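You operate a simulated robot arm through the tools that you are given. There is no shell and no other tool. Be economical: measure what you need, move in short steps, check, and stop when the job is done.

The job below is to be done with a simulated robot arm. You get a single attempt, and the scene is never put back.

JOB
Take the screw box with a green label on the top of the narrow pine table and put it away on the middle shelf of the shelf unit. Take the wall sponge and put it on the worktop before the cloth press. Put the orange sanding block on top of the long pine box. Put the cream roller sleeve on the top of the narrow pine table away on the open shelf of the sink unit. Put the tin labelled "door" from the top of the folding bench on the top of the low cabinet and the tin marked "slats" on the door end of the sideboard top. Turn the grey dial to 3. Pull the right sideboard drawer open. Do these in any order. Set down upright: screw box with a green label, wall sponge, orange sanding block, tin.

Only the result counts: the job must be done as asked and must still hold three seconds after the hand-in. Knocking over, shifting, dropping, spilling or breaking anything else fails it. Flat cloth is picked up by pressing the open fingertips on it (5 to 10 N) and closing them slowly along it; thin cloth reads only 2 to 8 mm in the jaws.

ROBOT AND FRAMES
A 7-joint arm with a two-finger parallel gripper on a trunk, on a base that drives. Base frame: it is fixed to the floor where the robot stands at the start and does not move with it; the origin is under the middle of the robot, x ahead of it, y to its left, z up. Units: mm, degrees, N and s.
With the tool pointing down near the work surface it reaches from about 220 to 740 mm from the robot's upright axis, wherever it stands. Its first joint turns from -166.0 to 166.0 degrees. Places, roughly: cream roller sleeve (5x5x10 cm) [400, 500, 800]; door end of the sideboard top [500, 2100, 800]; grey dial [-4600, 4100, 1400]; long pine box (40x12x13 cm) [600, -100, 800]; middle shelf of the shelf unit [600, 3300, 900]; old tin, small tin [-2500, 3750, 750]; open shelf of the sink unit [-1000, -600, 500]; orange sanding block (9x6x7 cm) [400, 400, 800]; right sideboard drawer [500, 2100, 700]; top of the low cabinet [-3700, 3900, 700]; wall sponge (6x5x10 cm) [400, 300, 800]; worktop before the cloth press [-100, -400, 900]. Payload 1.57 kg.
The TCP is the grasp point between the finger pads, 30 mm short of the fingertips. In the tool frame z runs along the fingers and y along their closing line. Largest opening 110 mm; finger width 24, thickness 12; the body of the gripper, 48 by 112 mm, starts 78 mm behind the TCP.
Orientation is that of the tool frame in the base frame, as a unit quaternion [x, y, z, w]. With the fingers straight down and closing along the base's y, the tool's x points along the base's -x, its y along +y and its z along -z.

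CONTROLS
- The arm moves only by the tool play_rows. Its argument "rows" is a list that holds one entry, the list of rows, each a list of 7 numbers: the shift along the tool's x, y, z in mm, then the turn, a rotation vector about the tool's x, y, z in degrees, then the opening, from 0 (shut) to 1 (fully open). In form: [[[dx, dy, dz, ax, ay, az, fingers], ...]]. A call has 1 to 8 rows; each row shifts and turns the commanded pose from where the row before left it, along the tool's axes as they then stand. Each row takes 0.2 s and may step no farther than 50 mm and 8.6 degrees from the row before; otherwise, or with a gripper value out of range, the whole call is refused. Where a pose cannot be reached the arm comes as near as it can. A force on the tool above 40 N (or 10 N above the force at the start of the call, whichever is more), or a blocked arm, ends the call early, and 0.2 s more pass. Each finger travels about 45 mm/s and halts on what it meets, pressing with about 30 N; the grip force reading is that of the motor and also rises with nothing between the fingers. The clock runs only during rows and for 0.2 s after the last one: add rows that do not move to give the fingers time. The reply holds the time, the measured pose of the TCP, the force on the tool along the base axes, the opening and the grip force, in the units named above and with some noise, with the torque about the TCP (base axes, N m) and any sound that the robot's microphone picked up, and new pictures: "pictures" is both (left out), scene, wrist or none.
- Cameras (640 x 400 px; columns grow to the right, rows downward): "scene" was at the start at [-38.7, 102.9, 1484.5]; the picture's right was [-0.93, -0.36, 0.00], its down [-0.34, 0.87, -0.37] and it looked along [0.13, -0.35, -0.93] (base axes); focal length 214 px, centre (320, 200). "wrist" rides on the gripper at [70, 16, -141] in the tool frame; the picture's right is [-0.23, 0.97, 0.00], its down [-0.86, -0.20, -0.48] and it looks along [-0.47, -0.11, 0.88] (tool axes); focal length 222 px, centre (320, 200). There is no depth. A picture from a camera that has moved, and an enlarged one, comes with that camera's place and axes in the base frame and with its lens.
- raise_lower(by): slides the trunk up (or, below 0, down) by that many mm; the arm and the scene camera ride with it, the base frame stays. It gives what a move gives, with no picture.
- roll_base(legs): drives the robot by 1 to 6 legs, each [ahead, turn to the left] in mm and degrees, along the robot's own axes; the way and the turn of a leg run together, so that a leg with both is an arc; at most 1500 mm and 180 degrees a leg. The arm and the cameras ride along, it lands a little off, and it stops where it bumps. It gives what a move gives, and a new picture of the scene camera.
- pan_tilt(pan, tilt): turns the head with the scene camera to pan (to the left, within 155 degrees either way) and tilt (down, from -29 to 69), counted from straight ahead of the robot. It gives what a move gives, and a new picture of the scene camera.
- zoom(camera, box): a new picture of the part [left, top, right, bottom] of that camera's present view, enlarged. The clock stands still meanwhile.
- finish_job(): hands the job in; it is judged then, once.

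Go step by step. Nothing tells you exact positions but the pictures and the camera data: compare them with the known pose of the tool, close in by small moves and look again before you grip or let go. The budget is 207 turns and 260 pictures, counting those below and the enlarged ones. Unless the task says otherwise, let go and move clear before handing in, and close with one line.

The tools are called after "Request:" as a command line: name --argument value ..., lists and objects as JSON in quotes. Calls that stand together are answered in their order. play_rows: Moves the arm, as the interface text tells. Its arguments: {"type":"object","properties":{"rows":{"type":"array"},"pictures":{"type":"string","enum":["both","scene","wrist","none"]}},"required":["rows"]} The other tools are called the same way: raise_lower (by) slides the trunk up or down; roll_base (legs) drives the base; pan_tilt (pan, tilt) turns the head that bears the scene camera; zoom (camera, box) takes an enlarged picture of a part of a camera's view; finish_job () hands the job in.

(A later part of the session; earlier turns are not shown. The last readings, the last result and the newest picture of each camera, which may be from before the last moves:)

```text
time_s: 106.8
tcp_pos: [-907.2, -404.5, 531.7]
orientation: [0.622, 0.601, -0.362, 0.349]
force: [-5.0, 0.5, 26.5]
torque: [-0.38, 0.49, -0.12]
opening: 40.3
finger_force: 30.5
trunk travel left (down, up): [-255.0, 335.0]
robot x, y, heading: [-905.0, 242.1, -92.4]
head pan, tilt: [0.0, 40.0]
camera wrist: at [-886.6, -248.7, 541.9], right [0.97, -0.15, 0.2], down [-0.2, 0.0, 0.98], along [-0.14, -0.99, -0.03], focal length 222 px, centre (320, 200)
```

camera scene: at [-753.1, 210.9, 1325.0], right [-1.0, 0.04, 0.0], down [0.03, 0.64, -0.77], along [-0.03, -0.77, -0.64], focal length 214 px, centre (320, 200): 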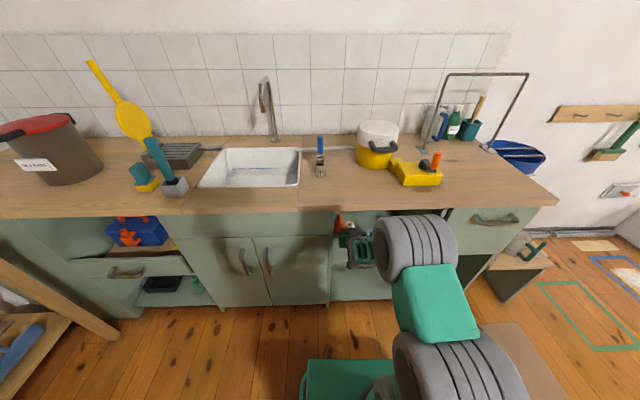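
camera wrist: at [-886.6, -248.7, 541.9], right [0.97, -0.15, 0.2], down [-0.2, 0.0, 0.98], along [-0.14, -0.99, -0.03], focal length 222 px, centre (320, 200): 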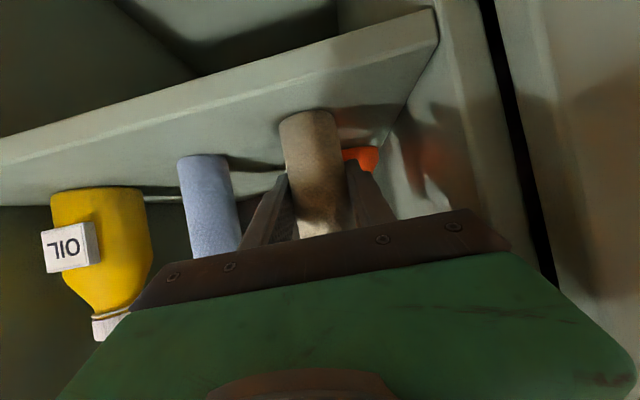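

In contact (26 N). Easing up slightly, releasing, and retracting along the tool axis.

Request:
play_rows --rows '[[[-1.5, 0, -0.9, 0, 0, 0, 0.3], [0, 0, 0, 0, 0, 0, 0.42], [0, 0, 0, 0, 0, 0, 0.5], [0, 0, 0, 0, 0, 0, 0.58], [0, 0, 0, 0, 0, 0, 0.58], [0, 0, -20, 0, 0, 0, 0.58], [0, 0, -35, 0, 0, 0, 0.58], [0, 0, -40, 0, 0, 0, 0.58]]]' --pictures "both"

```text
time_s: 108.7
tcp_pos: [-903.1, -324.6, 578.5]
orientation: [0.622, 0.603, -0.358, 0.348]
force: [0.1, -0.2, 0.3]
torque: [-0.01, 0.03, -0.03]
opening: 63.8
finger_force: 0.1
trunk travel left (down, up): [-255.0, 335.0]
robot x, y, heading: [-906.7, 239.9, -92.4]
head pan, tilt: [0.0, 40.0]
camera scene: at [-753.1, 210.5, 1325.0], right [-1.0, 0.04, 0.0], down [0.03, 0.64, -0.77], along [-0.03, -0.77, -0.64], focal length 214 px, centre (320, 200)
camera wrist: at [-882.6, -167.4, 589.6], right [0.97, -0.15, 0.2], down [-0.2, -0.01, 0.98], along [-0.14, -0.99, -0.04], focal length 222 px, centre (320, 200)
```

scene: 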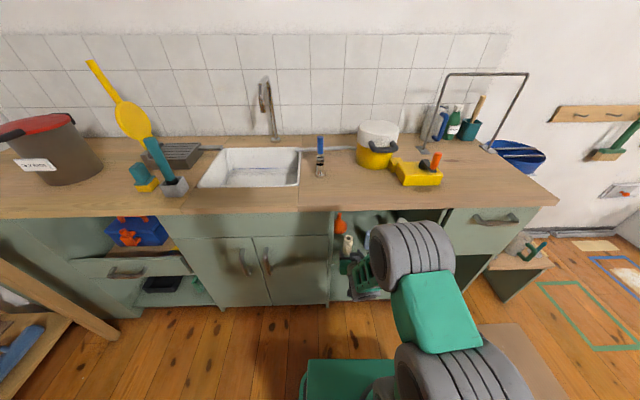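
wrist: 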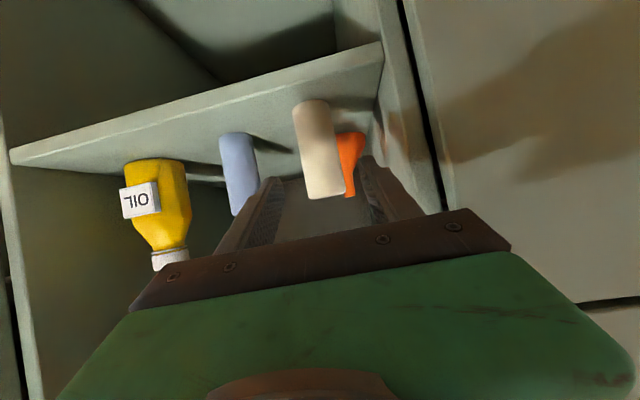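

The cream roller stands on the open shelf. Retracting, raising the trunk and driving back toward the pine table for the screw box.

Request:
play_rows --rows '[[[20, 0, -40, 0, 0, 0, 0.8], [20, 0, -40, 0, 0, 0, 1], [0, 0, 0, 0, 0, 0, 1]]]' --pictures "none"

Request:
roll_base --legs '[[-110, 0]]'

Request:
raise_lower --by 335

Request:
roll_base --legs '[[550, 92.3], [480, 0]]'

```text
time_s: 109.5
tcp_pos: [-899.9, -233.4, 583.0]
orientation: [0.622, 0.603, -0.359, 0.348]
force: [0.3, 0.0, 0.4]
torque: [-0.01, 0.0, 0.02]
opening: 110.0
finger_force: 0.1
trunk travel left (down, up): [-255.0, 335.0]
robot x, y, heading: [-911.0, 243.3, -92.4]
head pan, tilt: [0.0, 40.0]
```

```text
time_s: 110.7
tcp_pos: [-894.5, -120.9, 581.7]
orientation: [0.623, 0.603, -0.359, 0.346]
force: [0.1, 0.5, -0.2]
torque: [0.01, 0.04, -0.01]
opening: 110.1
finger_force: 0.1
trunk travel left (down, up): [-255.0, 335.0]
robot x, y, heading: [-903.8, 353.5, -92.2]
head pan, tilt: [0.0, 40.0]
camera scene: at [-748.4, 324.1, 1325.0], right [-1.0, 0.04, 0.0], down [0.03, 0.64, -0.77], along [-0.03, -0.77, -0.64], focal length 214 px, centre (320, 200)
```

scene: 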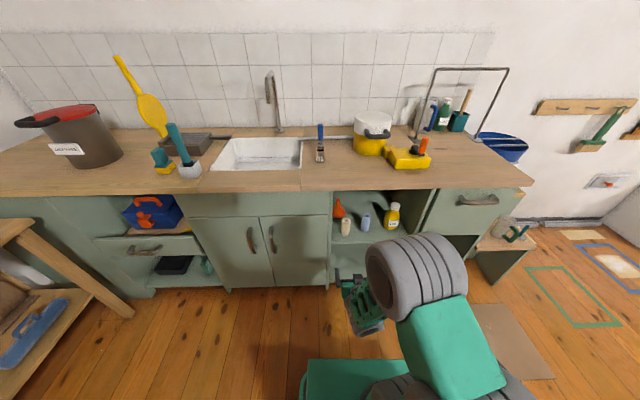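

```text
time_s: 114.0
tcp_pos: [-893.8, -119.8, 916.8]
orientation: [0.622, 0.602, -0.36, 0.348]
force: [0.0, 0.4, 0.6]
torque: [0.01, -0.01, 0.0]
opening: 109.9
finger_force: 0.1
trunk travel left (down, up): [-590.0, 0.0]
robot x, y, heading: [-900.6, 356.3, -92.4]
head pan, tilt: [0.0, 40.0]
```

```text
time_s: 120.6
tcp_pos: [387.0, -36.8, 917.5]
orientation: [0.021, 0.866, -0.013, 0.499]
force: [-0.2, 0.3, -0.2]
torque: [0.02, -0.02, -0.02]
opening: 109.9
finger_force: 0.1
trunk travel left (down, up): [-590.0, 0.0]
robot x, y, heading: [-86.7, -34.9, -3.4]
head pan, tilt: [0.0, 40.0]
cut short: leg 1
camera scene: at [-52.0, 119.0, 1660.0], right [-0.06, -1.0, 0.0], down [-0.64, 0.04, -0.77], along [0.76, -0.04, -0.64], focal length 214 px, centre (320, 200)
```

scene: 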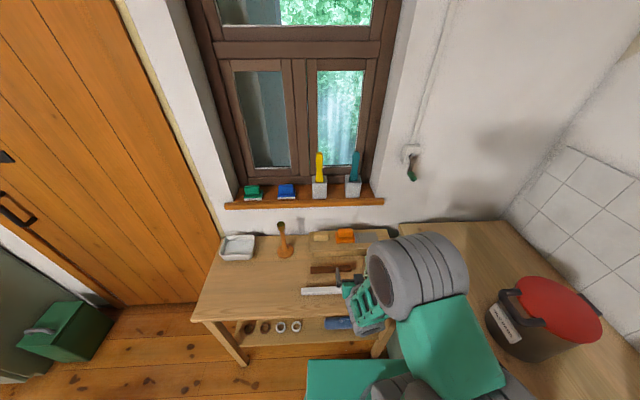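

I'm back before the table, but a leg was cut short again, so I'll check the sink counter is undisturbed and look at the screw box.

Request:
pan_tilt --pan -110 --tilt 45

Request:
pan_tilt --pan 10 --tilt 50

Request:
zoom --camera "wrist" --box '[0, 0, 640, 400]'

```text
time_s: 122.5
tcp_pos: [387.2, -37.1, 917.0]
orientation: [0.021, 0.866, -0.013, 0.499]
force: [1.0, -0.7, 0.2]
torque: [0.03, -0.01, -0.02]
opening: 109.9
finger_force: 0.1
trunk travel left (down, up): [-590.0, 0.0]
robot x, y, heading: [-86.7, -34.4, -3.1]
head pan, tilt: [-110.0, 45.0]
camera scene: at [-169.3, 49.0, 1652.8], right [-0.92, 0.39, 0.0], down [0.28, 0.65, -0.71], along [-0.28, -0.65, -0.71], focal length 214 px, centre (320, 200)
```

scene: 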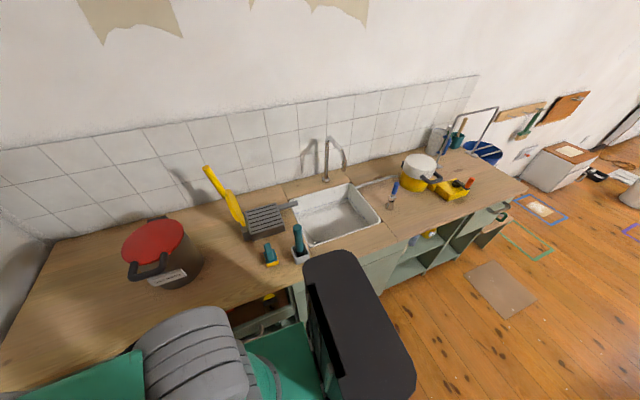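

```text
time_s: 124.5
tcp_pos: [387.7, -36.8, 916.2]
orientation: [0.022, 0.866, -0.013, 0.499]
force: [-0.4, 0.3, -0.9]
torque: [-0.01, 0.02, -0.05]
opening: 110.3
finger_force: 0.0
trunk travel left (down, up): [-590.0, 0.0]
robot x, y, heading: [-88.4, -36.2, -2.9]
head pan, tilt: [10.0, 50.0]
camera scene: at [-60.8, 132.8, 1645.9], right [0.12, -0.99, 0.0], down [-0.76, -0.09, -0.64], along [0.64, 0.08, -0.77], focal length 214 px, centre (320, 200)
```

scene: 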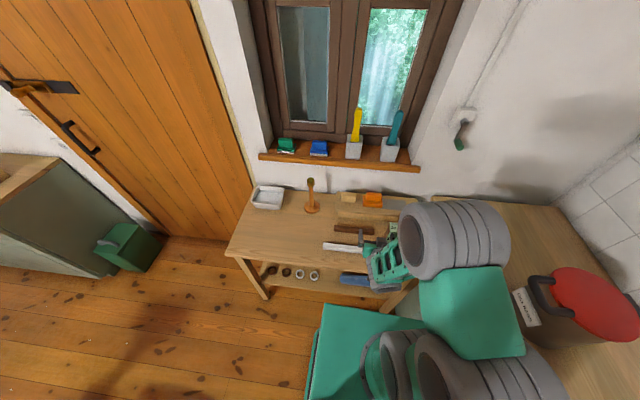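

```text
1.00 times, centred on (320, 200) of wrist
camera zoom: at [230.8, -12.3, 928.1], right [0.16, 0.97, 0.2], down [0.0, -0.2, 0.98], along [0.99, -0.16, -0.04], focal length 222 px, centre (320, 200)
```

zoom: 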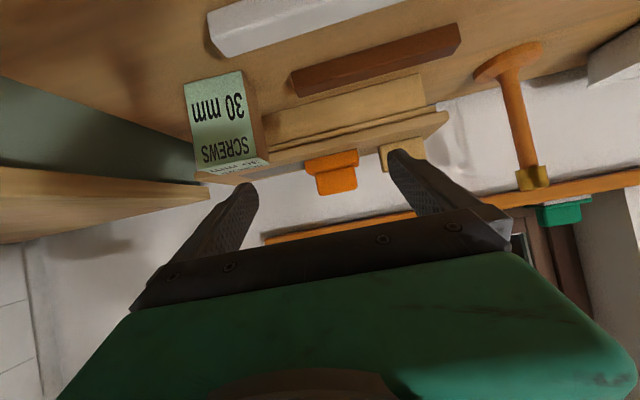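

Everything is undisturbed. The screw box is about 71 mm wide, 100 tall, front face at x≈456, yawed about 8°. I'll line up for a tilted front grasp.

Request:
play_rows --rows '[[[0, 0, 0, 4.2, 0, 2.45, 1], [11, -30.5, -1, 0, 0, 0, 1], [11, -30.5, -1, 0, 0, 0, 1], [11, -30.5, -1, 0, 0, 0, 1], [0, 0, 0, 0, 0, 0, 1]]]' --pictures "wrist"

Request:
zoom --camera "scene" --box '[320, 180, 460, 290]'

```text
time_s: 125.7
tcp_pos: [358.9, -124.9, 891.9]
orientation: [0.058, 0.864, -0.033, 0.499]
force: [-0.1, 0.5, 0.7]
torque: [0.0, 0.0, 0.04]
opening: 109.9
finger_force: 0.0
trunk travel left (down, up): [-590.0, 0.0]
robot x, y, heading: [-89.9, -31.5, -3.0]
head pan, tilt: [10.0, 50.0]
camera wrist: at [204.4, -88.1, 902.2], right [0.24, 0.95, 0.2], down [-0.01, -0.2, 0.98], along [0.97, -0.24, -0.04], focal length 222 px, centre (320, 200)
```

wrist: 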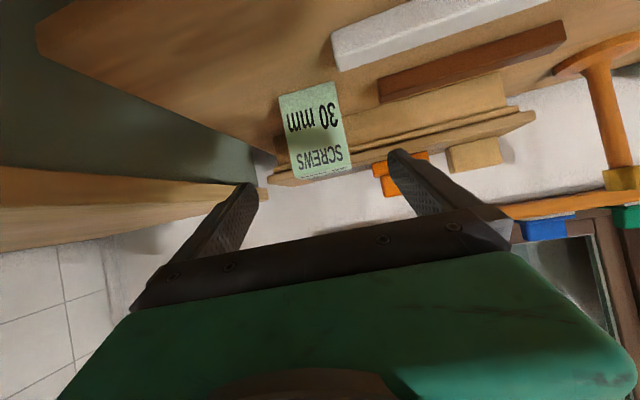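

```text
3.64 times, centred on (390, 235) of scene
camera zoom: at [-61.3, 132.1, 1646.0], right [0.12, -0.99, 0.0], down [-0.76, -0.09, -0.64], along [0.64, 0.08, -0.77], focal length 780 px, centre (66, 73)
```

zoom: 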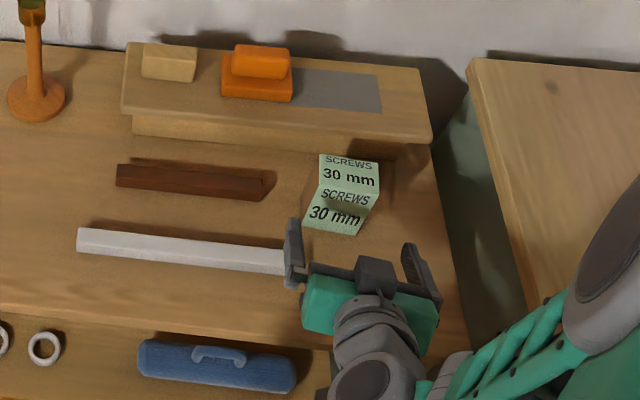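

Measured again: box centre about (481,-140). Advancing along the tool axis with the opening at 95 mm.

Request:
play_rows --rows '[[[2, 0, 36, 0, 0, 0, 0.9], [2, 0, 36, 0, 0, 0, 0.88], [2, 0, 30, 0, 0, 0, 0.88], [0, 0, 0, 0, 0, 0, 0.88]]]' --pictures "wrist"

Request:
zoom --camera "scene" --box '[320, 180, 460, 290]'

```text
time_s: 126.7
tcp_pos: [443.2, -133.5, 834.5]
orientation: [0.059, 0.865, -0.034, 0.497]
force: [0.3, -0.9, -0.2]
torque: [0.0, -0.01, 0.03]
opening: 97.1
finger_force: 0.1
trunk travel left (down, up): [-590.0, 0.0]
robot x, y, heading: [-89.0, -32.2, -3.1]
head pan, tilt: [10.0, 50.0]
camera wrist: at [289.2, -96.7, 844.7], right [0.24, 0.95, 0.2], down [-0.01, -0.2, 0.98], along [0.97, -0.24, -0.04], focal length 222 px, centre (320, 200)
```

wrist: 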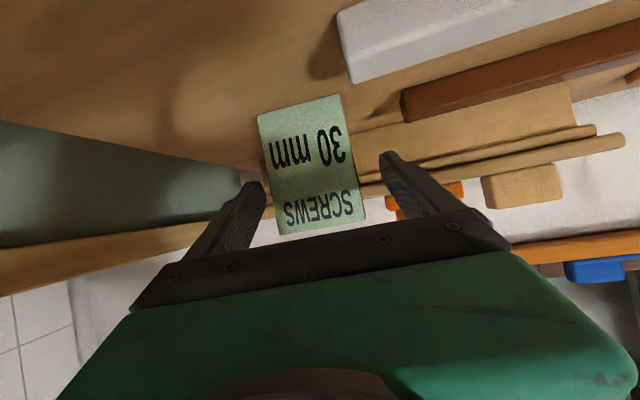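

```text
3.64 times, centred on (390, 235) of scene
camera zoom: at [-60.6, 132.7, 1645.9], right [0.12, -0.99, 0.0], down [-0.76, -0.09, -0.64], along [0.64, 0.08, -0.77], focal length 780 px, centre (66, 73)
```

zoom: 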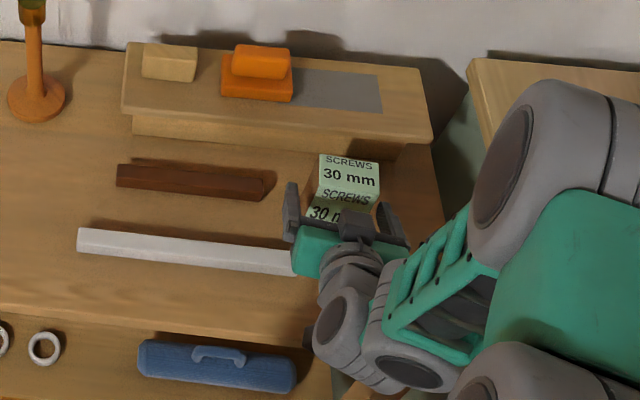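

The box is about 8 mm to the right of the finger midline; correcting, then advancing the remaining 44 mm.

Request:
play_rows --rows '[[[0, -8, 0, 0, 0, 0, 0.88], [1, 0, 22, 0, 0, 0, 0.88], [1, 0, 20, 0, 0, 0, 0.88], [0, 0, 0, 0, 0, 0, 0.88]]]' --pictures "wrist"

```text
time_s: 127.7
tcp_pos: [475.1, -149.5, 810.5]
orientation: [0.058, 0.864, -0.034, 0.498]
force: [0.1, -0.4, 0.3]
torque: [0.0, -0.03, -0.02]
opening: 96.7
finger_force: 0.0
trunk travel left (down, up): [-590.0, 0.0]
robot x, y, heading: [-86.7, -35.1, -3.2]
head pan, tilt: [10.0, 50.0]
camera wrist: at [320.9, -111.2, 821.3], right [0.24, 0.95, 0.2], down [-0.01, -0.2, 0.98], along [0.97, -0.24, -0.04], focal length 222 px, centre (320, 200)
```

wrist: 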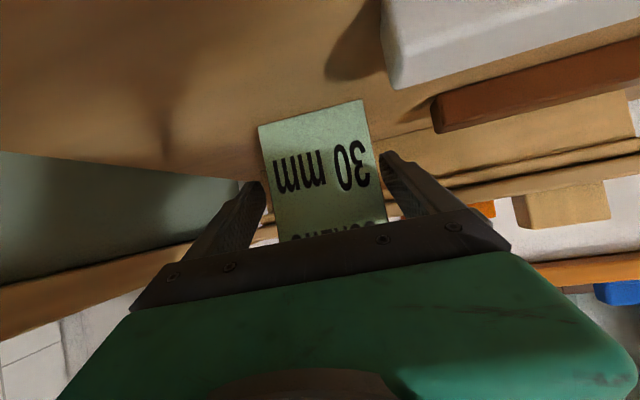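

Centred. Closing on the box and lifting with the trunk... the trunk is at its top, so lifting with the arm.

Request:
play_rows --rows '[[[0, 0, 0, 0, 0, 0, 0.75], [0, 0, 0, 0, 0, 0, 0.6], [0, 0, 0, 0, 0, 0, 0.5], [0, 0, 0, 0, 0, 0, 0.5], [0, 0, 0, 0, 0, 0, 0.5]]]' --pictures "none"

Request:
play_rows --rows '[[[-17.3, 0, -10, 0, 0, 0, 0.5], [-26, 0, -15, 0, 0, 0, 0.5], [-34, 0, -20, 0, 0, 0, 0.5], [-34, 0, -20, 0, 0, 0, 0.5], [0, 0, 0, 0, 0, 0, 0.5]]]' --pictures "both"

```text
time_s: 128.9
tcp_pos: [475.7, -148.4, 810.8]
orientation: [0.058, 0.864, -0.034, 0.499]
force: [0.6, 0.7, -0.1]
torque: [0.02, -0.07, 0.03]
opening: 69.7
finger_force: 30.5
trunk travel left (down, up): [-590.0, 0.0]
robot x, y, heading: [-82.2, -33.4, -3.4]
head pan, tilt: [10.0, 50.0]
```

```text
time_s: 130.1
tcp_pos: [475.6, -150.0, 941.1]
orientation: [0.058, 0.864, -0.033, 0.498]
force: [-0.5, -0.2, -1.5]
torque: [-0.02, 0.05, -0.03]
opening: 69.6
finger_force: 30.0
trunk travel left (down, up): [-590.0, 0.0]
robot x, y, heading: [-83.8, -34.4, -3.1]
head pan, tilt: [10.0, 50.0]
camera scene: at [-60.7, 132.8, 1645.9], right [0.12, -0.99, 0.0], down [-0.76, -0.09, -0.64], along [0.64, 0.08, -0.77], focal length 214 px, centre (320, 200)
camera wrist: at [321.5, -112.9, 951.9], right [0.24, 0.95, 0.2], down [-0.01, -0.2, 0.98], along [0.97, -0.24, -0.04], focal length 222 px, centre (320, 200)
```

scene: 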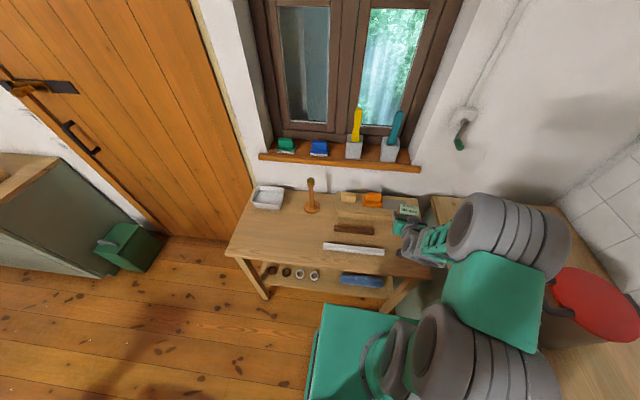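
wrist: 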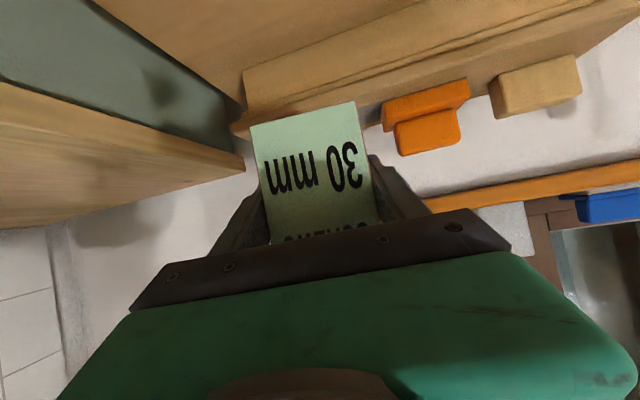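

The screw box is held level. Backing off and arcing left to head down the corridor toward the shelf unit.

Request:
roll_base --legs '[[-400, 3]]'

Request:
pan_tilt --pan 60 --tilt 40

```text
time_s: 132.6
tcp_pos: [77.9, -112.2, 941.5]
orientation: [0.039, 0.865, -0.023, 0.499]
force: [-0.2, 0.0, -1.7]
torque: [0.01, 0.0, 0.0]
opening: 69.9
finger_force: 30.1
trunk travel left (down, up): [-590.0, 0.0]
robot x, y, heading: [-489.3, -21.4, -0.8]
head pan, tilt: [10.0, 50.0]
camera scene: at [-471.3, 147.2, 1645.9], right [0.16, -0.99, 0.0], down [-0.76, -0.12, -0.64], along [0.63, 0.1, -0.77], focal length 214 px, centre (320, 200)
```

scene: 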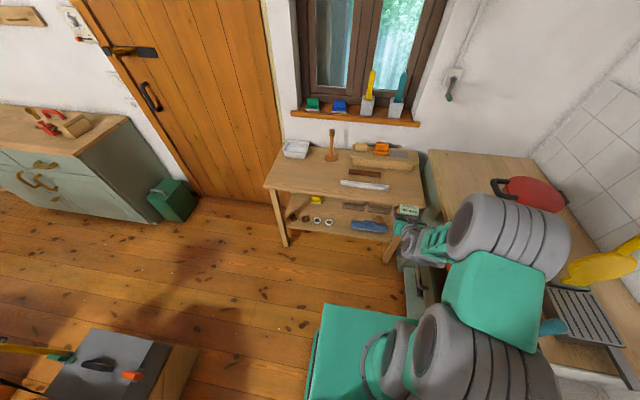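

```text
time_s: 133.8
tcp_pos: [77.1, -111.0, 940.1]
orientation: [0.04, 0.866, -0.023, 0.499]
force: [-0.2, -0.6, -2.1]
torque: [-0.02, 0.01, -0.02]
opening: 69.8
finger_force: 29.9
trunk travel left (down, up): [-590.0, 0.0]
robot x, y, heading: [-487.6, -21.0, -0.6]
head pan, tilt: [60.0, 40.0]
camera scene: at [-503.5, 207.7, 1660.0], right [0.86, -0.51, 0.0], down [-0.33, -0.55, -0.77], along [0.39, 0.66, -0.64], focal length 214 px, centre (320, 200)
```

scene: 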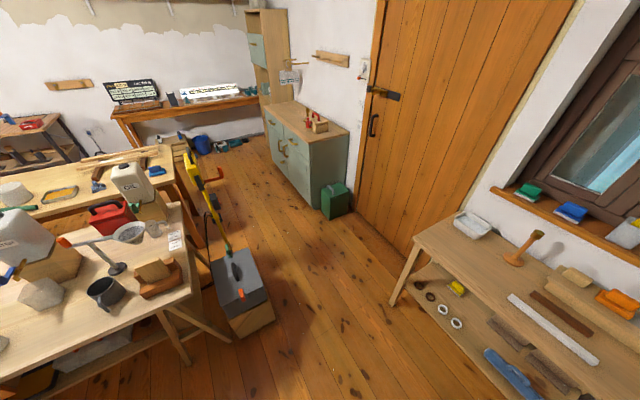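

The corridor centre is x≈-60. Arc left into it and drive ahead.

Request:
roll_base --legs '[[681, 90.7], [1000, 0]]'

Request:
pan_tilt --pan -25 --tilt 30

```text
time_s: 142.9
tcp_pos: [-29.4, 1987.1, 940.1]
orientation: [-0.601, 0.623, 0.347, 0.36]
force: [-1.1, 0.7, -2.7]
torque: [0.01, -0.01, 0.0]
opening: 69.7
finger_force: 30.5
trunk travel left (down, up): [-590.0, 0.0]
robot x, y, heading: [-85.8, 1419.0, 92.5]
head pan, tilt: [60.0, 40.0]
cut short: leg 1
camera scene: at [-314.8, 1389.8, 1660.1], right [0.46, 0.89, 0.0], down [0.57, -0.3, -0.77], along [-0.68, 0.35, -0.64], focal length 214 px, centre (320, 200)
```

scene: 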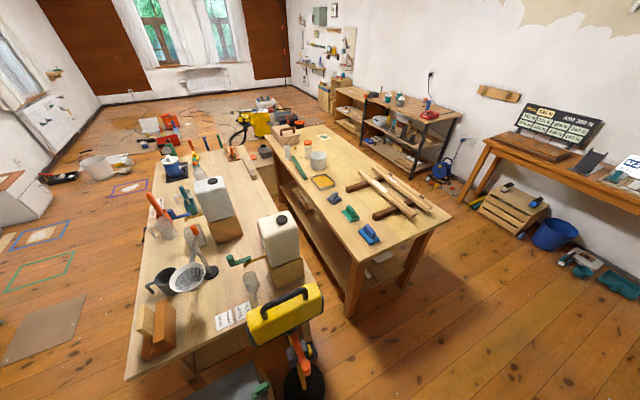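

```text
time_s: 144.4
tcp_pos: [-28.5, 1986.6, 940.9]
orientation: [-0.601, 0.624, 0.346, 0.36]
force: [-0.4, 0.3, -2.2]
torque: [-0.06, 0.01, -0.02]
opening: 69.8
finger_force: 29.9
trunk travel left (down, up): [-590.0, 0.0]
robot x, y, heading: [-87.1, 1416.8, 92.5]
head pan, tilt: [-25.0, 30.0]
camera scene: at [-204.9, 1434.1, 1675.4], right [0.92, -0.38, 0.0], down [-0.19, -0.46, -0.87], along [0.33, 0.8, -0.5], focal length 214 px, centre (320, 200)
```

scene: 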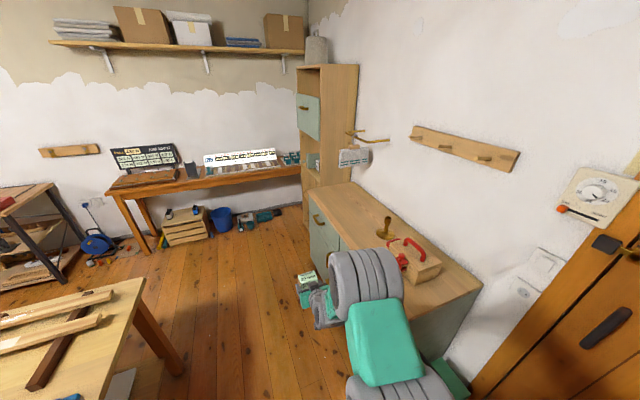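

I see the tall pine shelf unit beyond the sideboard. Zooming in on it.

Request:
zoom --camera "scene" --box '[250, 50, 400, 250]'

Request:
zoom --camera "scene" --box '[280, 170, 490, 310]'

```text
2.00 times, centred on (325, 150) of scene
camera zoom: at [-204.9, 1434.1, 1675.4], right [0.92, -0.38, 0.0], down [-0.19, -0.46, -0.87], along [0.33, 0.8, -0.5], focal length 429 px, centre (310, 300)
```

zoom: 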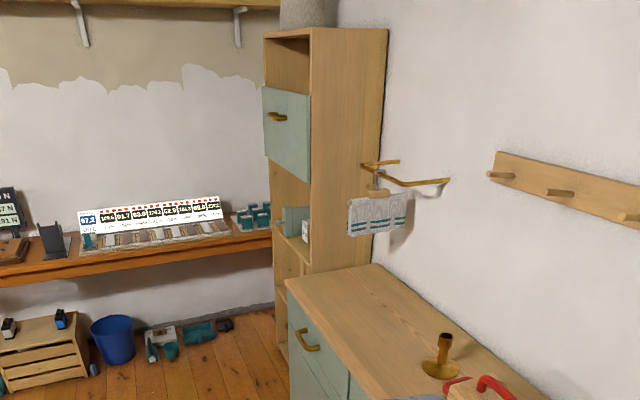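

```text
2.86 times, centred on (385, 240) of scene
camera zoom: at [-204.9, 1434.1, 1675.4], right [0.92, -0.38, 0.0], down [-0.19, -0.46, -0.87], along [0.33, 0.8, -0.5], focal length 613 px, centre (134, 86)
```

zoom: 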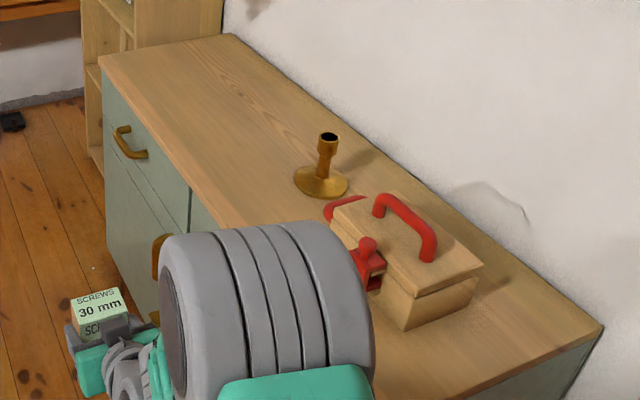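

Path ahead looks clear. Driving to about (-260, 3260) beside the shelf unit.

Request:
roll_base --legs '[[0, 3], [1500, 0], [350, 0]]'

Request:
pan_tilt --pan -90 --tilt 30

```text
time_s: 154.4
tcp_pos: [-281.3, 3875.3, 940.7]
orientation: [0.625, -0.6, -0.36, -0.345]
force: [0.0, 0.3, -1.8]
torque: [0.0, -0.01, 0.04]
opening: 69.8
finger_force: 30.2
trunk travel left (down, up): [-590.0, 0.0]
robot x, y, heading: [-293.0, 3302.4, 97.3]
head pan, tilt: [-25.0, 30.0]
camera scene: at [-412.9, 3310.6, 1675.4], right [0.95, -0.31, 0.0], down [-0.15, -0.48, -0.87], along [0.26, 0.82, -0.5], focal length 214 px, centre (320, 200)
```

scene: 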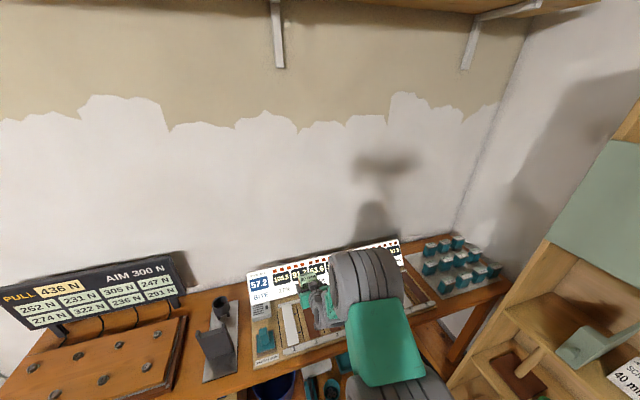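

```text
time_s: 155.7
tcp_pos: [-282.2, 3876.4, 939.5]
orientation: [0.626, -0.599, -0.361, -0.345]
force: [-0.4, -0.7, -1.8]
torque: [0.01, -0.01, 0.01]
opening: 69.8
finger_force: 30.0
trunk travel left (down, up): [-590.0, 0.0]
robot x, y, heading: [-298.8, 3301.1, 97.4]
head pan, tilt: [-90.0, 30.0]
camera scene: at [-350.7, 3235.4, 1675.4], right [0.13, -0.99, 0.0], down [-0.5, -0.06, -0.87], along [0.86, 0.11, -0.5], focal length 214 px, centre (320, 200)
```

scene: 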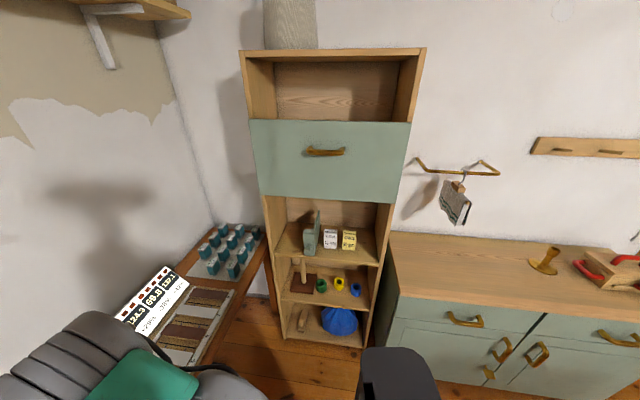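

The unit's open middle niche has a green piece and two screw boxes; I'll zoom in to choose a free spot.

Request:
zoom --camera "scene" --box '[240, 180, 420, 350]'

```text
2.35 times, centred on (330, 265) of scene
camera zoom: at [-350.7, 3235.4, 1675.4], right [0.13, -0.99, 0.0], down [-0.5, -0.06, -0.87], along [0.86, 0.11, -0.5], focal length 505 px, centre (296, 47)
```

zoom: 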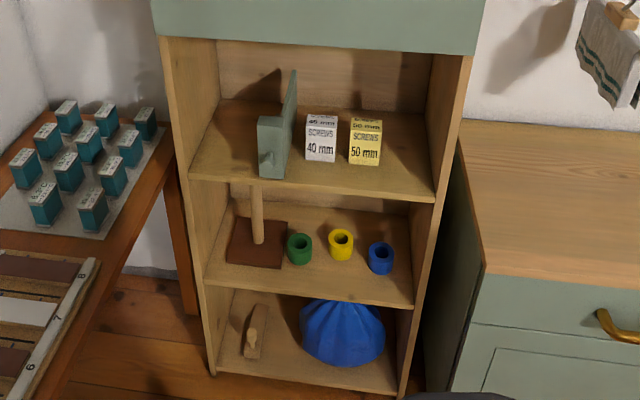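

The free space in front/right of the yellow "50 mm" box (around y≈3150, x≈460) suits. I'll back up 200 mm and turn to face the unit.

Request:
roll_base --legs '[[-200, 0], [0, -97.4]]'

Request:
pan_tilt --pan 15 --tilt 40

```text
time_s: 161.3
tcp_pos: [303.1, 3047.6, 941.3]
orientation: [0.013, 0.867, -0.008, 0.498]
force: [-0.6, 0.2, -2.9]
torque: [0.05, 0.01, 0.04]
opening: 69.8
finger_force: 29.8
trunk travel left (down, up): [-590.0, 0.0]
robot x, y, heading: [-270.7, 3106.1, 2.9]
head pan, tilt: [-90.0, 30.0]
camera scene: at [-332.1, 3164.2, 1675.4], right [-1.0, -0.05, 0.0], down [-0.03, 0.5, -0.87], along [0.05, -0.86, -0.5], focal length 214 px, centre (320, 200)
```

scene: 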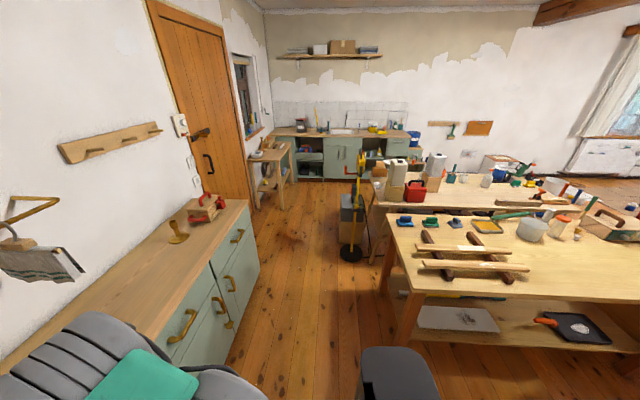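

```text
time_s: 163.2
tcp_pos: [302.4, 3046.9, 940.6]
orientation: [0.013, 0.866, -0.008, 0.499]
force: [0.2, -0.2, -1.4]
torque: [-0.01, 0.03, -0.05]
opening: 69.7
finger_force: 29.7
trunk travel left (down, up): [-590.0, 0.0]
robot x, y, heading: [-268.7, 3101.4, 2.7]
head pan, tilt: [15.0, 40.0]
camera scene: at [-256.1, 3280.9, 1660.0], right [0.31, -0.95, 0.0], down [-0.61, -0.2, -0.77], along [0.73, 0.24, -0.64], focal length 214 px, centre (320, 200)
```

scene: 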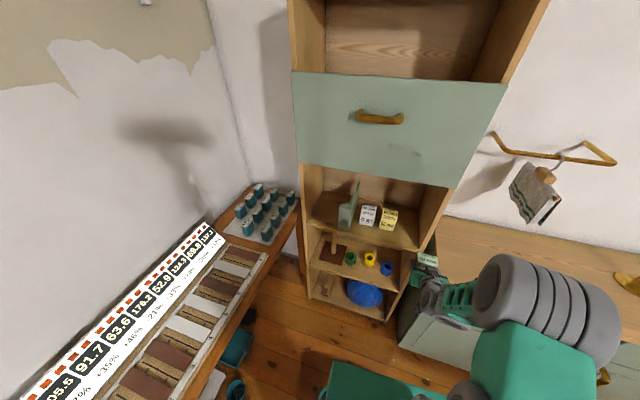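

Now facing the unit squarely. Measuring the niche with both cameras.

Request:
zoom --camera "scene" --box '[290, 160, 460, 280]'

Request:
zoom --camera "wrist" --box '[0, 0, 640, 400]'

```text
3.33 times, centred on (375, 220) of scene
camera zoom: at [-256.1, 3280.9, 1660.0], right [0.31, -0.95, 0.0], down [-0.61, -0.2, -0.77], along [0.73, 0.24, -0.64], focal length 715 px, centre (137, 133)
```

zoom: 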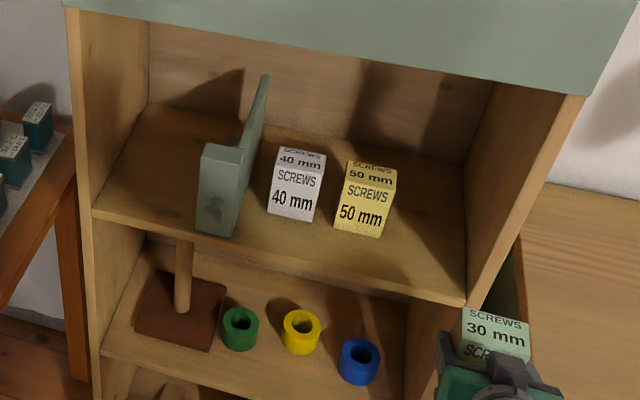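

```text
1.00 times, centred on (320, 200) of wrist
camera zoom: at [144.5, 3068.3, 951.5], right [0.14, 0.97, 0.2], down [0.01, -0.2, 0.98], along [0.99, -0.14, -0.04], focal length 222 px, centre (320, 200)
```

zoom: 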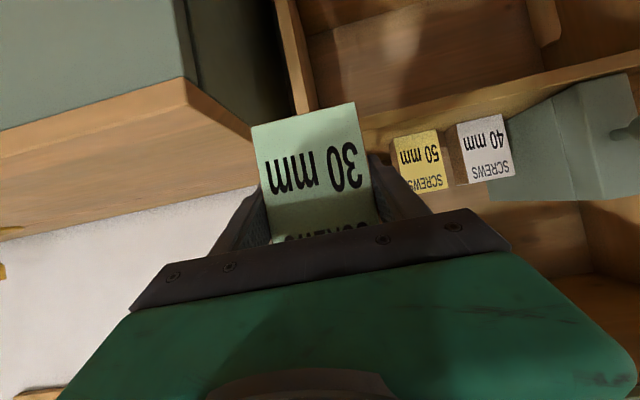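

Shelf top z≈852, front x≈464, free between y≈3042 and 3161. I'll shift laterally to y≈3110, then drive ahead 130 mm.

Request:
play_rows --rows '[[[0, 30, 0, 0, 0, 0, 0.5], [0, 29, 0, 0, 0, 0, 0.5], [0, 0, 0, 0, 0, 0, 0.5]]]' --pictures "none"

Request:
roll_base --legs '[[120, 0]]'

Request:
zoom --camera "scene" --box '[290, 160, 480, 300]'

Request:
zoom --camera "wrist" --box '[0, 0, 640, 400]'

```text
time_s: 163.9
tcp_pos: [305.8, 3106.2, 939.9]
orientation: [0.013, 0.866, -0.008, 0.499]
force: [-0.4, 0.4, -1.8]
torque: [0.01, 0.0, 0.01]
opening: 69.7
finger_force: 30.2
trunk travel left (down, up): [-590.0, 0.0]
robot x, y, heading: [-267.8, 3100.8, 3.1]
head pan, tilt: [15.0, 40.0]
```

```text
time_s: 165.2
tcp_pos: [428.6, 3113.4, 940.5]
orientation: [0.013, 0.867, -0.007, 0.499]
force: [-1.2, -0.7, -1.9]
torque: [0.01, 0.01, 0.02]
opening: 69.8
finger_force: 29.8
trunk travel left (down, up): [-590.0, 0.0]
robot x, y, heading: [-147.1, 3107.1, 3.1]
head pan, tilt: [15.0, 40.0]
camera scene: at [-133.4, 3287.6, 1660.0], right [0.31, -0.95, 0.0], down [-0.61, -0.2, -0.77], along [0.73, 0.24, -0.64], focal length 214 px, centre (320, 200)
```

scene: 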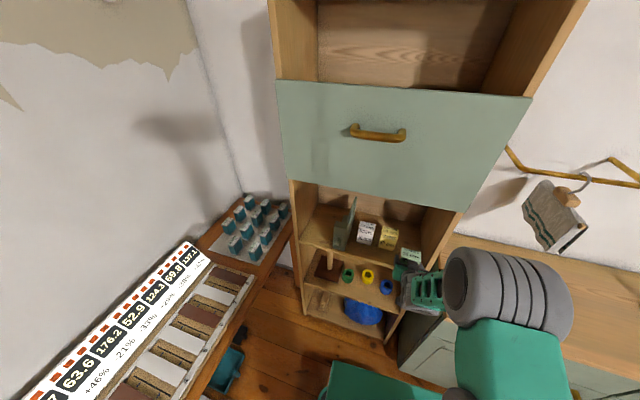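

```text
2.86 times, centred on (385, 230) of scene
camera zoom: at [-133.4, 3287.6, 1660.0], right [0.31, -0.95, 0.0], down [-0.61, -0.2, -0.77], along [0.73, 0.24, -0.64], focal length 613 px, centre (134, 114)
```

zoom: 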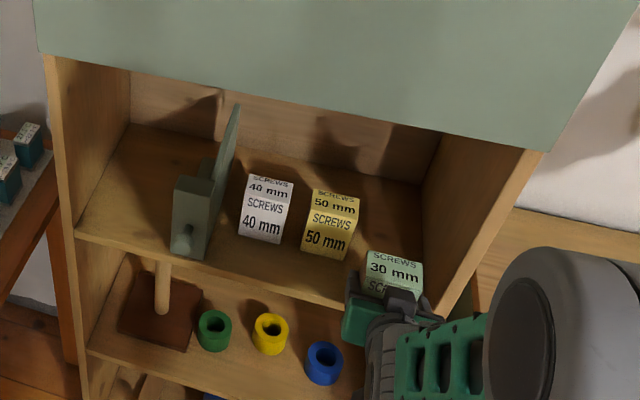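

```text
1.00 times, centred on (320, 200) of wrist
camera zoom: at [270.6, 3133.8, 951.4], right [0.14, 0.97, 0.2], down [0.01, -0.2, 0.98], along [0.99, -0.14, -0.04], focal length 222 px, centre (320, 200)
```

zoom: 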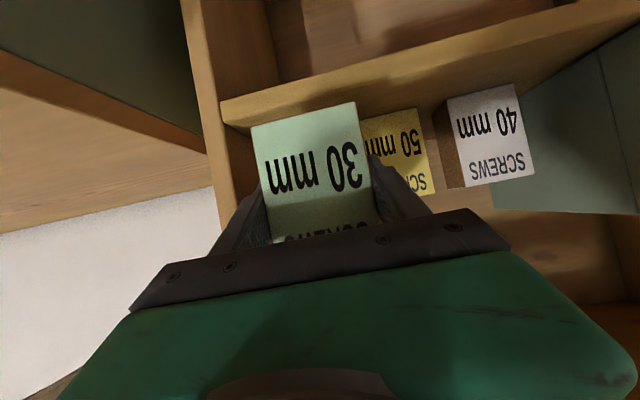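

Clear of the stile and of the yellow box. Advancing 73 mm, then lowering to contact.

Request:
play_rows --rows '[[[-18.2, 0, 31.6, 0, 0, 0, 0.5], [-18.3, 0, 31.6, 0, 0, 0, 0.5], [8.7, 0, 5, 0, 0, 0, 0.5], [8.7, 0, 5, 0, 0, 0, 0.5], [0, 0, 0, 0, 0, 0, 0.5]]]' --pictures "wrist"

Request:
zoom --camera "scene" --box '[310, 180, 460, 280]'

```text
time_s: 166.4
tcp_pos: [499.6, 3112.4, 920.2]
orientation: [0.012, 0.867, -0.007, 0.499]
force: [-0.4, 0.0, -2.5]
torque: [-0.03, 0.03, -0.04]
opening: 69.6
finger_force: 30.2
trunk travel left (down, up): [-590.0, 0.0]
robot x, y, heading: [-144.8, 3111.0, 3.3]
head pan, tilt: [15.0, 40.0]
camera wrist: at [341.9, 3133.2, 932.0], right [0.14, 0.97, 0.2], down [0.01, -0.2, 0.98], along [0.99, -0.14, -0.04], focal length 222 px, centre (320, 200)
```

wrist: 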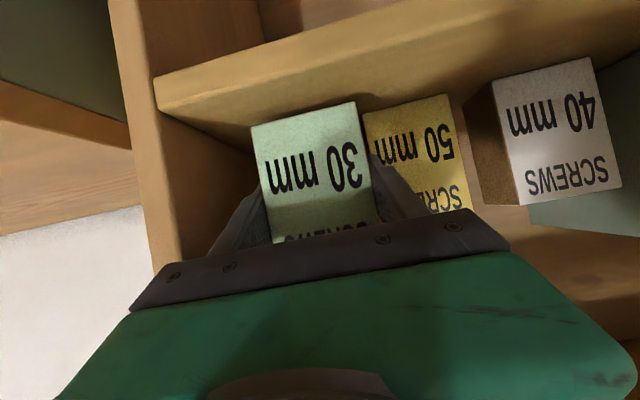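

```text
4.00 times, centred on (385, 230) of scene
camera zoom: at [-134.2, 3287.6, 1660.0], right [0.31, -0.95, 0.0], down [-0.61, -0.2, -0.77], along [0.73, 0.24, -0.64], focal length 858 px, centre (60, 80)
```

zoom: 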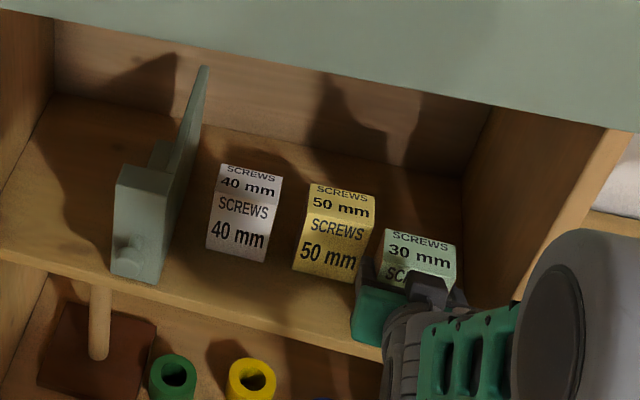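

Good placement. Lowering gently until contact.

Request:
play_rows --rows '[[[6, 0, 3.5, 0, 0, 0, 0.5], [3.5, 0, 2, 0, 0, 0, 0.5], [2.6, 0, 1.5, 0, 0, 0, 0.5], [1.7, 0, 1, 0, 0, 0, 0.5], [0, 0, 0, 0, 0, 0, 0.5]]]' --pictures "none"

Request:
play_rows --rows '[[[1.7, 0, 1, 0, 0, 0, 0.5], [1.7, 0, 1, 0, 0, 0, 0.5], [0, 0, 0, 0, 0, 0, 0.5]]]' --pictures "wrist"

```text
time_s: 167.6
tcp_pos: [501.7, 3111.4, 909.8]
orientation: [0.012, 0.863, -0.006, 0.504]
force: [-2.7, 1.7, 29.4]
torque: [0.03, 0.3, 0.02]
opening: 70.0
finger_force: 30.4
trunk travel left (down, up): [-590.0, 0.0]
robot x, y, heading: [-147.2, 3110.3, 3.1]
head pan, tilt: [15.0, 40.0]
```

```text
time_s: 168.4
tcp_pos: [499.7, 3111.7, 903.0]
orientation: [0.01, 0.865, -0.006, 0.501]
force: [1.6, 4.4, 27.3]
torque: [-0.07, 0.04, -0.03]
opening: 69.7
finger_force: 30.3
trunk travel left (down, up): [-590.0, 0.0]
robot x, y, heading: [-151.8, 3109.7, 3.1]
head pan, tilt: [15.0, 40.0]
camera wrist: at [342.3, 3131.2, 913.4], right [0.14, 0.97, 0.2], down [0.01, -0.2, 0.98], along [0.99, -0.14, -0.03], focal length 222 px, centre (320, 200)
```

wrist: 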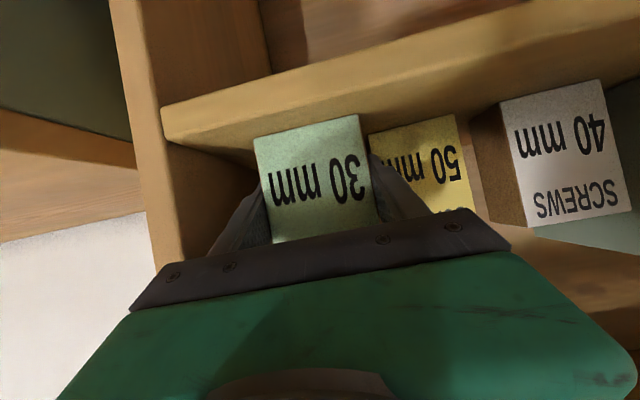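

Contact. Releasing slowly and backing out along the tool axis.

Request:
play_rows --rows '[[[-0.9, 0, -0.5, 0, 0, 0, 0.5], [0, 0, 0, 0, 0, 0, 0.66], [0, 0, 0, 0, 0, 0, 0.71], [0, 0, 0, 0, 0, 0, 0.75], [0, 0, 0, 0, 0, 0, 0.75], [0, 0, -15, 0, 0, 0, 0.75], [0, 0, -35, 0, 0, 0, 0.75], [0, 0, -45, 0, 0, 0, 0.75]]]' --pictures "both"

Request:
zoom --camera "scene" --box '[310, 180, 460, 280]'

```text
time_s: 170.2
tcp_pos: [416.7, 3115.8, 949.7]
orientation: [0.013, 0.866, -0.007, 0.499]
force: [-0.3, 0.0, -0.4]
torque: [0.0, 0.01, -0.02]
opening: 82.7
finger_force: 0.0
trunk travel left (down, up): [-590.0, 0.0]
robot x, y, heading: [-147.0, 3108.5, 2.9]
head pan, tilt: [15.0, 40.0]
camera scene: at [-135.2, 3287.6, 1660.0], right [0.31, -0.95, 0.0], down [-0.61, -0.2, -0.77], along [0.73, 0.24, -0.64], focal length 214 px, centre (320, 200)
camera wrist: at [259.1, 3135.7, 959.3], right [0.14, 0.97, 0.2], down [0.01, -0.2, 0.98], along [0.99, -0.14, -0.04], focal length 222 px, centre (320, 200)
```

scene: 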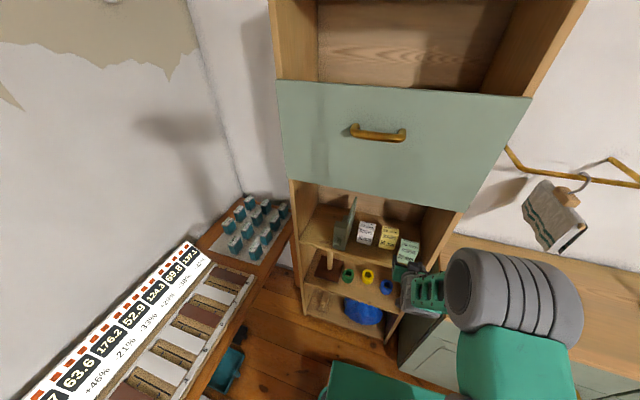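
wrist: 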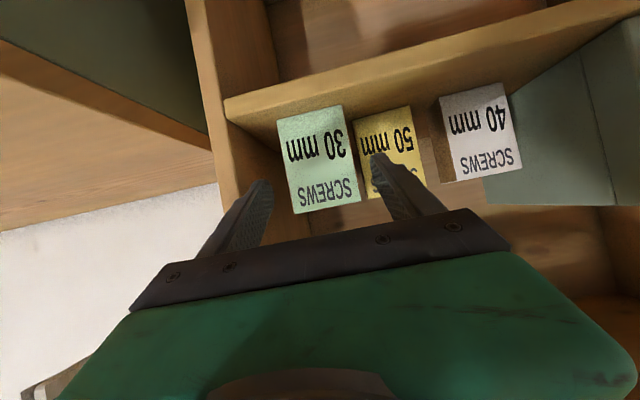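

```text
4.00 times, centred on (385, 230) of scene
camera zoom: at [-135.2, 3287.6, 1660.0], right [0.31, -0.95, 0.0], down [-0.61, -0.2, -0.77], along [0.73, 0.24, -0.64], focal length 858 px, centre (60, 80)
```

zoom: 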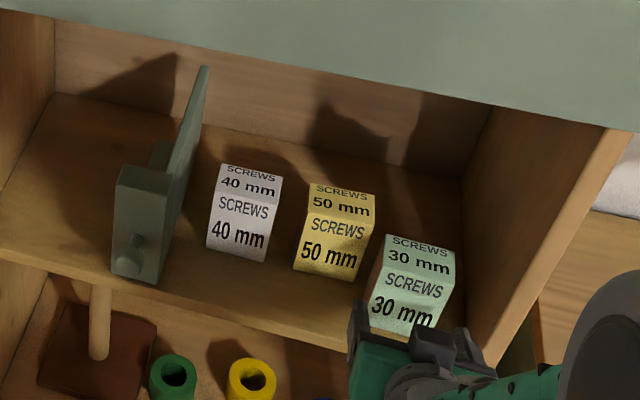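

Screw box stands upright on the middle shelf. Next: the tins. Backing off and looking along the far wall.

Request:
roll_base --legs '[[-250, 0], [0, 90]]'

Request:
pan_tilt --pan 80 --tilt 15

Request:
zoom --camera "scene" --box '[200, 130, 520, 330]'

```text
time_s: 175.9
tcp_pos: [-409.5, 3660.8, 947.9]
orientation: [-0.607, 0.619, 0.349, 0.356]
force: [0.1, 0.0, 0.1]
torque: [0.0, 0.0, -0.03]
opening: 82.6
finger_force: 0.0
trunk travel left (down, up): [-590.0, 0.0]
robot x, y, heading: [-398.4, 3095.4, 93.9]
head pan, tilt: [15.0, 40.0]
camera scene: at [-575.7, 3107.8, 1660.0], right [0.95, 0.32, 0.0], down [0.2, -0.61, -0.77], along [-0.24, 0.73, -0.64], focal length 214 px, centre (320, 200)
```

scene: 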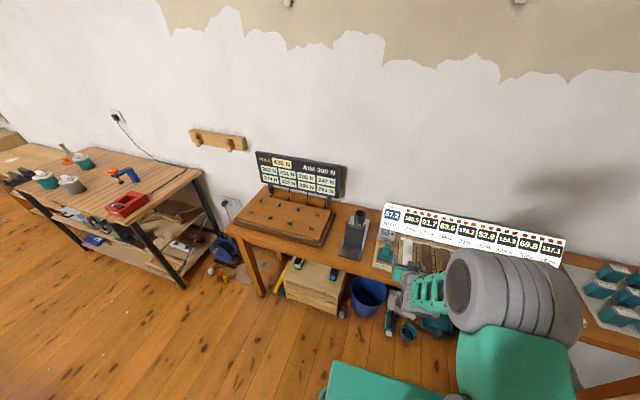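

```text
time_s: 177.2
tcp_pos: [-409.4, 3660.9, 948.9]
orientation: [-0.607, 0.619, 0.349, 0.357]
force: [0.1, 0.2, 0.0]
torque: [-0.01, 0.0, 0.01]
opening: 82.1
finger_force: 0.1
trunk travel left (down, up): [-590.0, 0.0]
robot x, y, heading: [-402.5, 3097.1, 93.4]
head pan, tilt: [80.0, 15.0]
camera scene: at [-641.3, 3037.7, 1699.6], right [0.11, 0.99, 0.0], down [0.26, -0.03, -0.97], along [-0.96, 0.11, -0.26], focal length 214 px, centre (320, 200)
```

scene: 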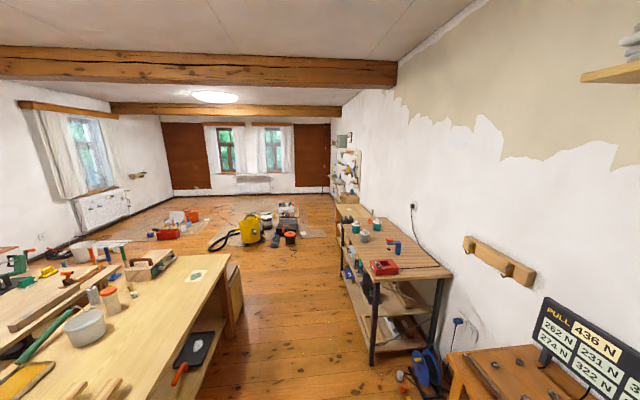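

```text
2.00 times, centred on (360, 230) of scene
camera zoom: at [-641.3, 3037.7, 1699.6], right [0.11, 0.99, 0.0], down [0.26, -0.03, -0.97], along [-0.96, 0.11, -0.26], focal length 429 px, centre (240, 140)
```

zoom: 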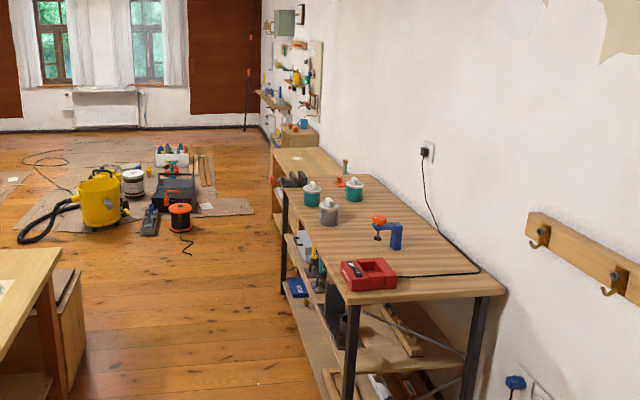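

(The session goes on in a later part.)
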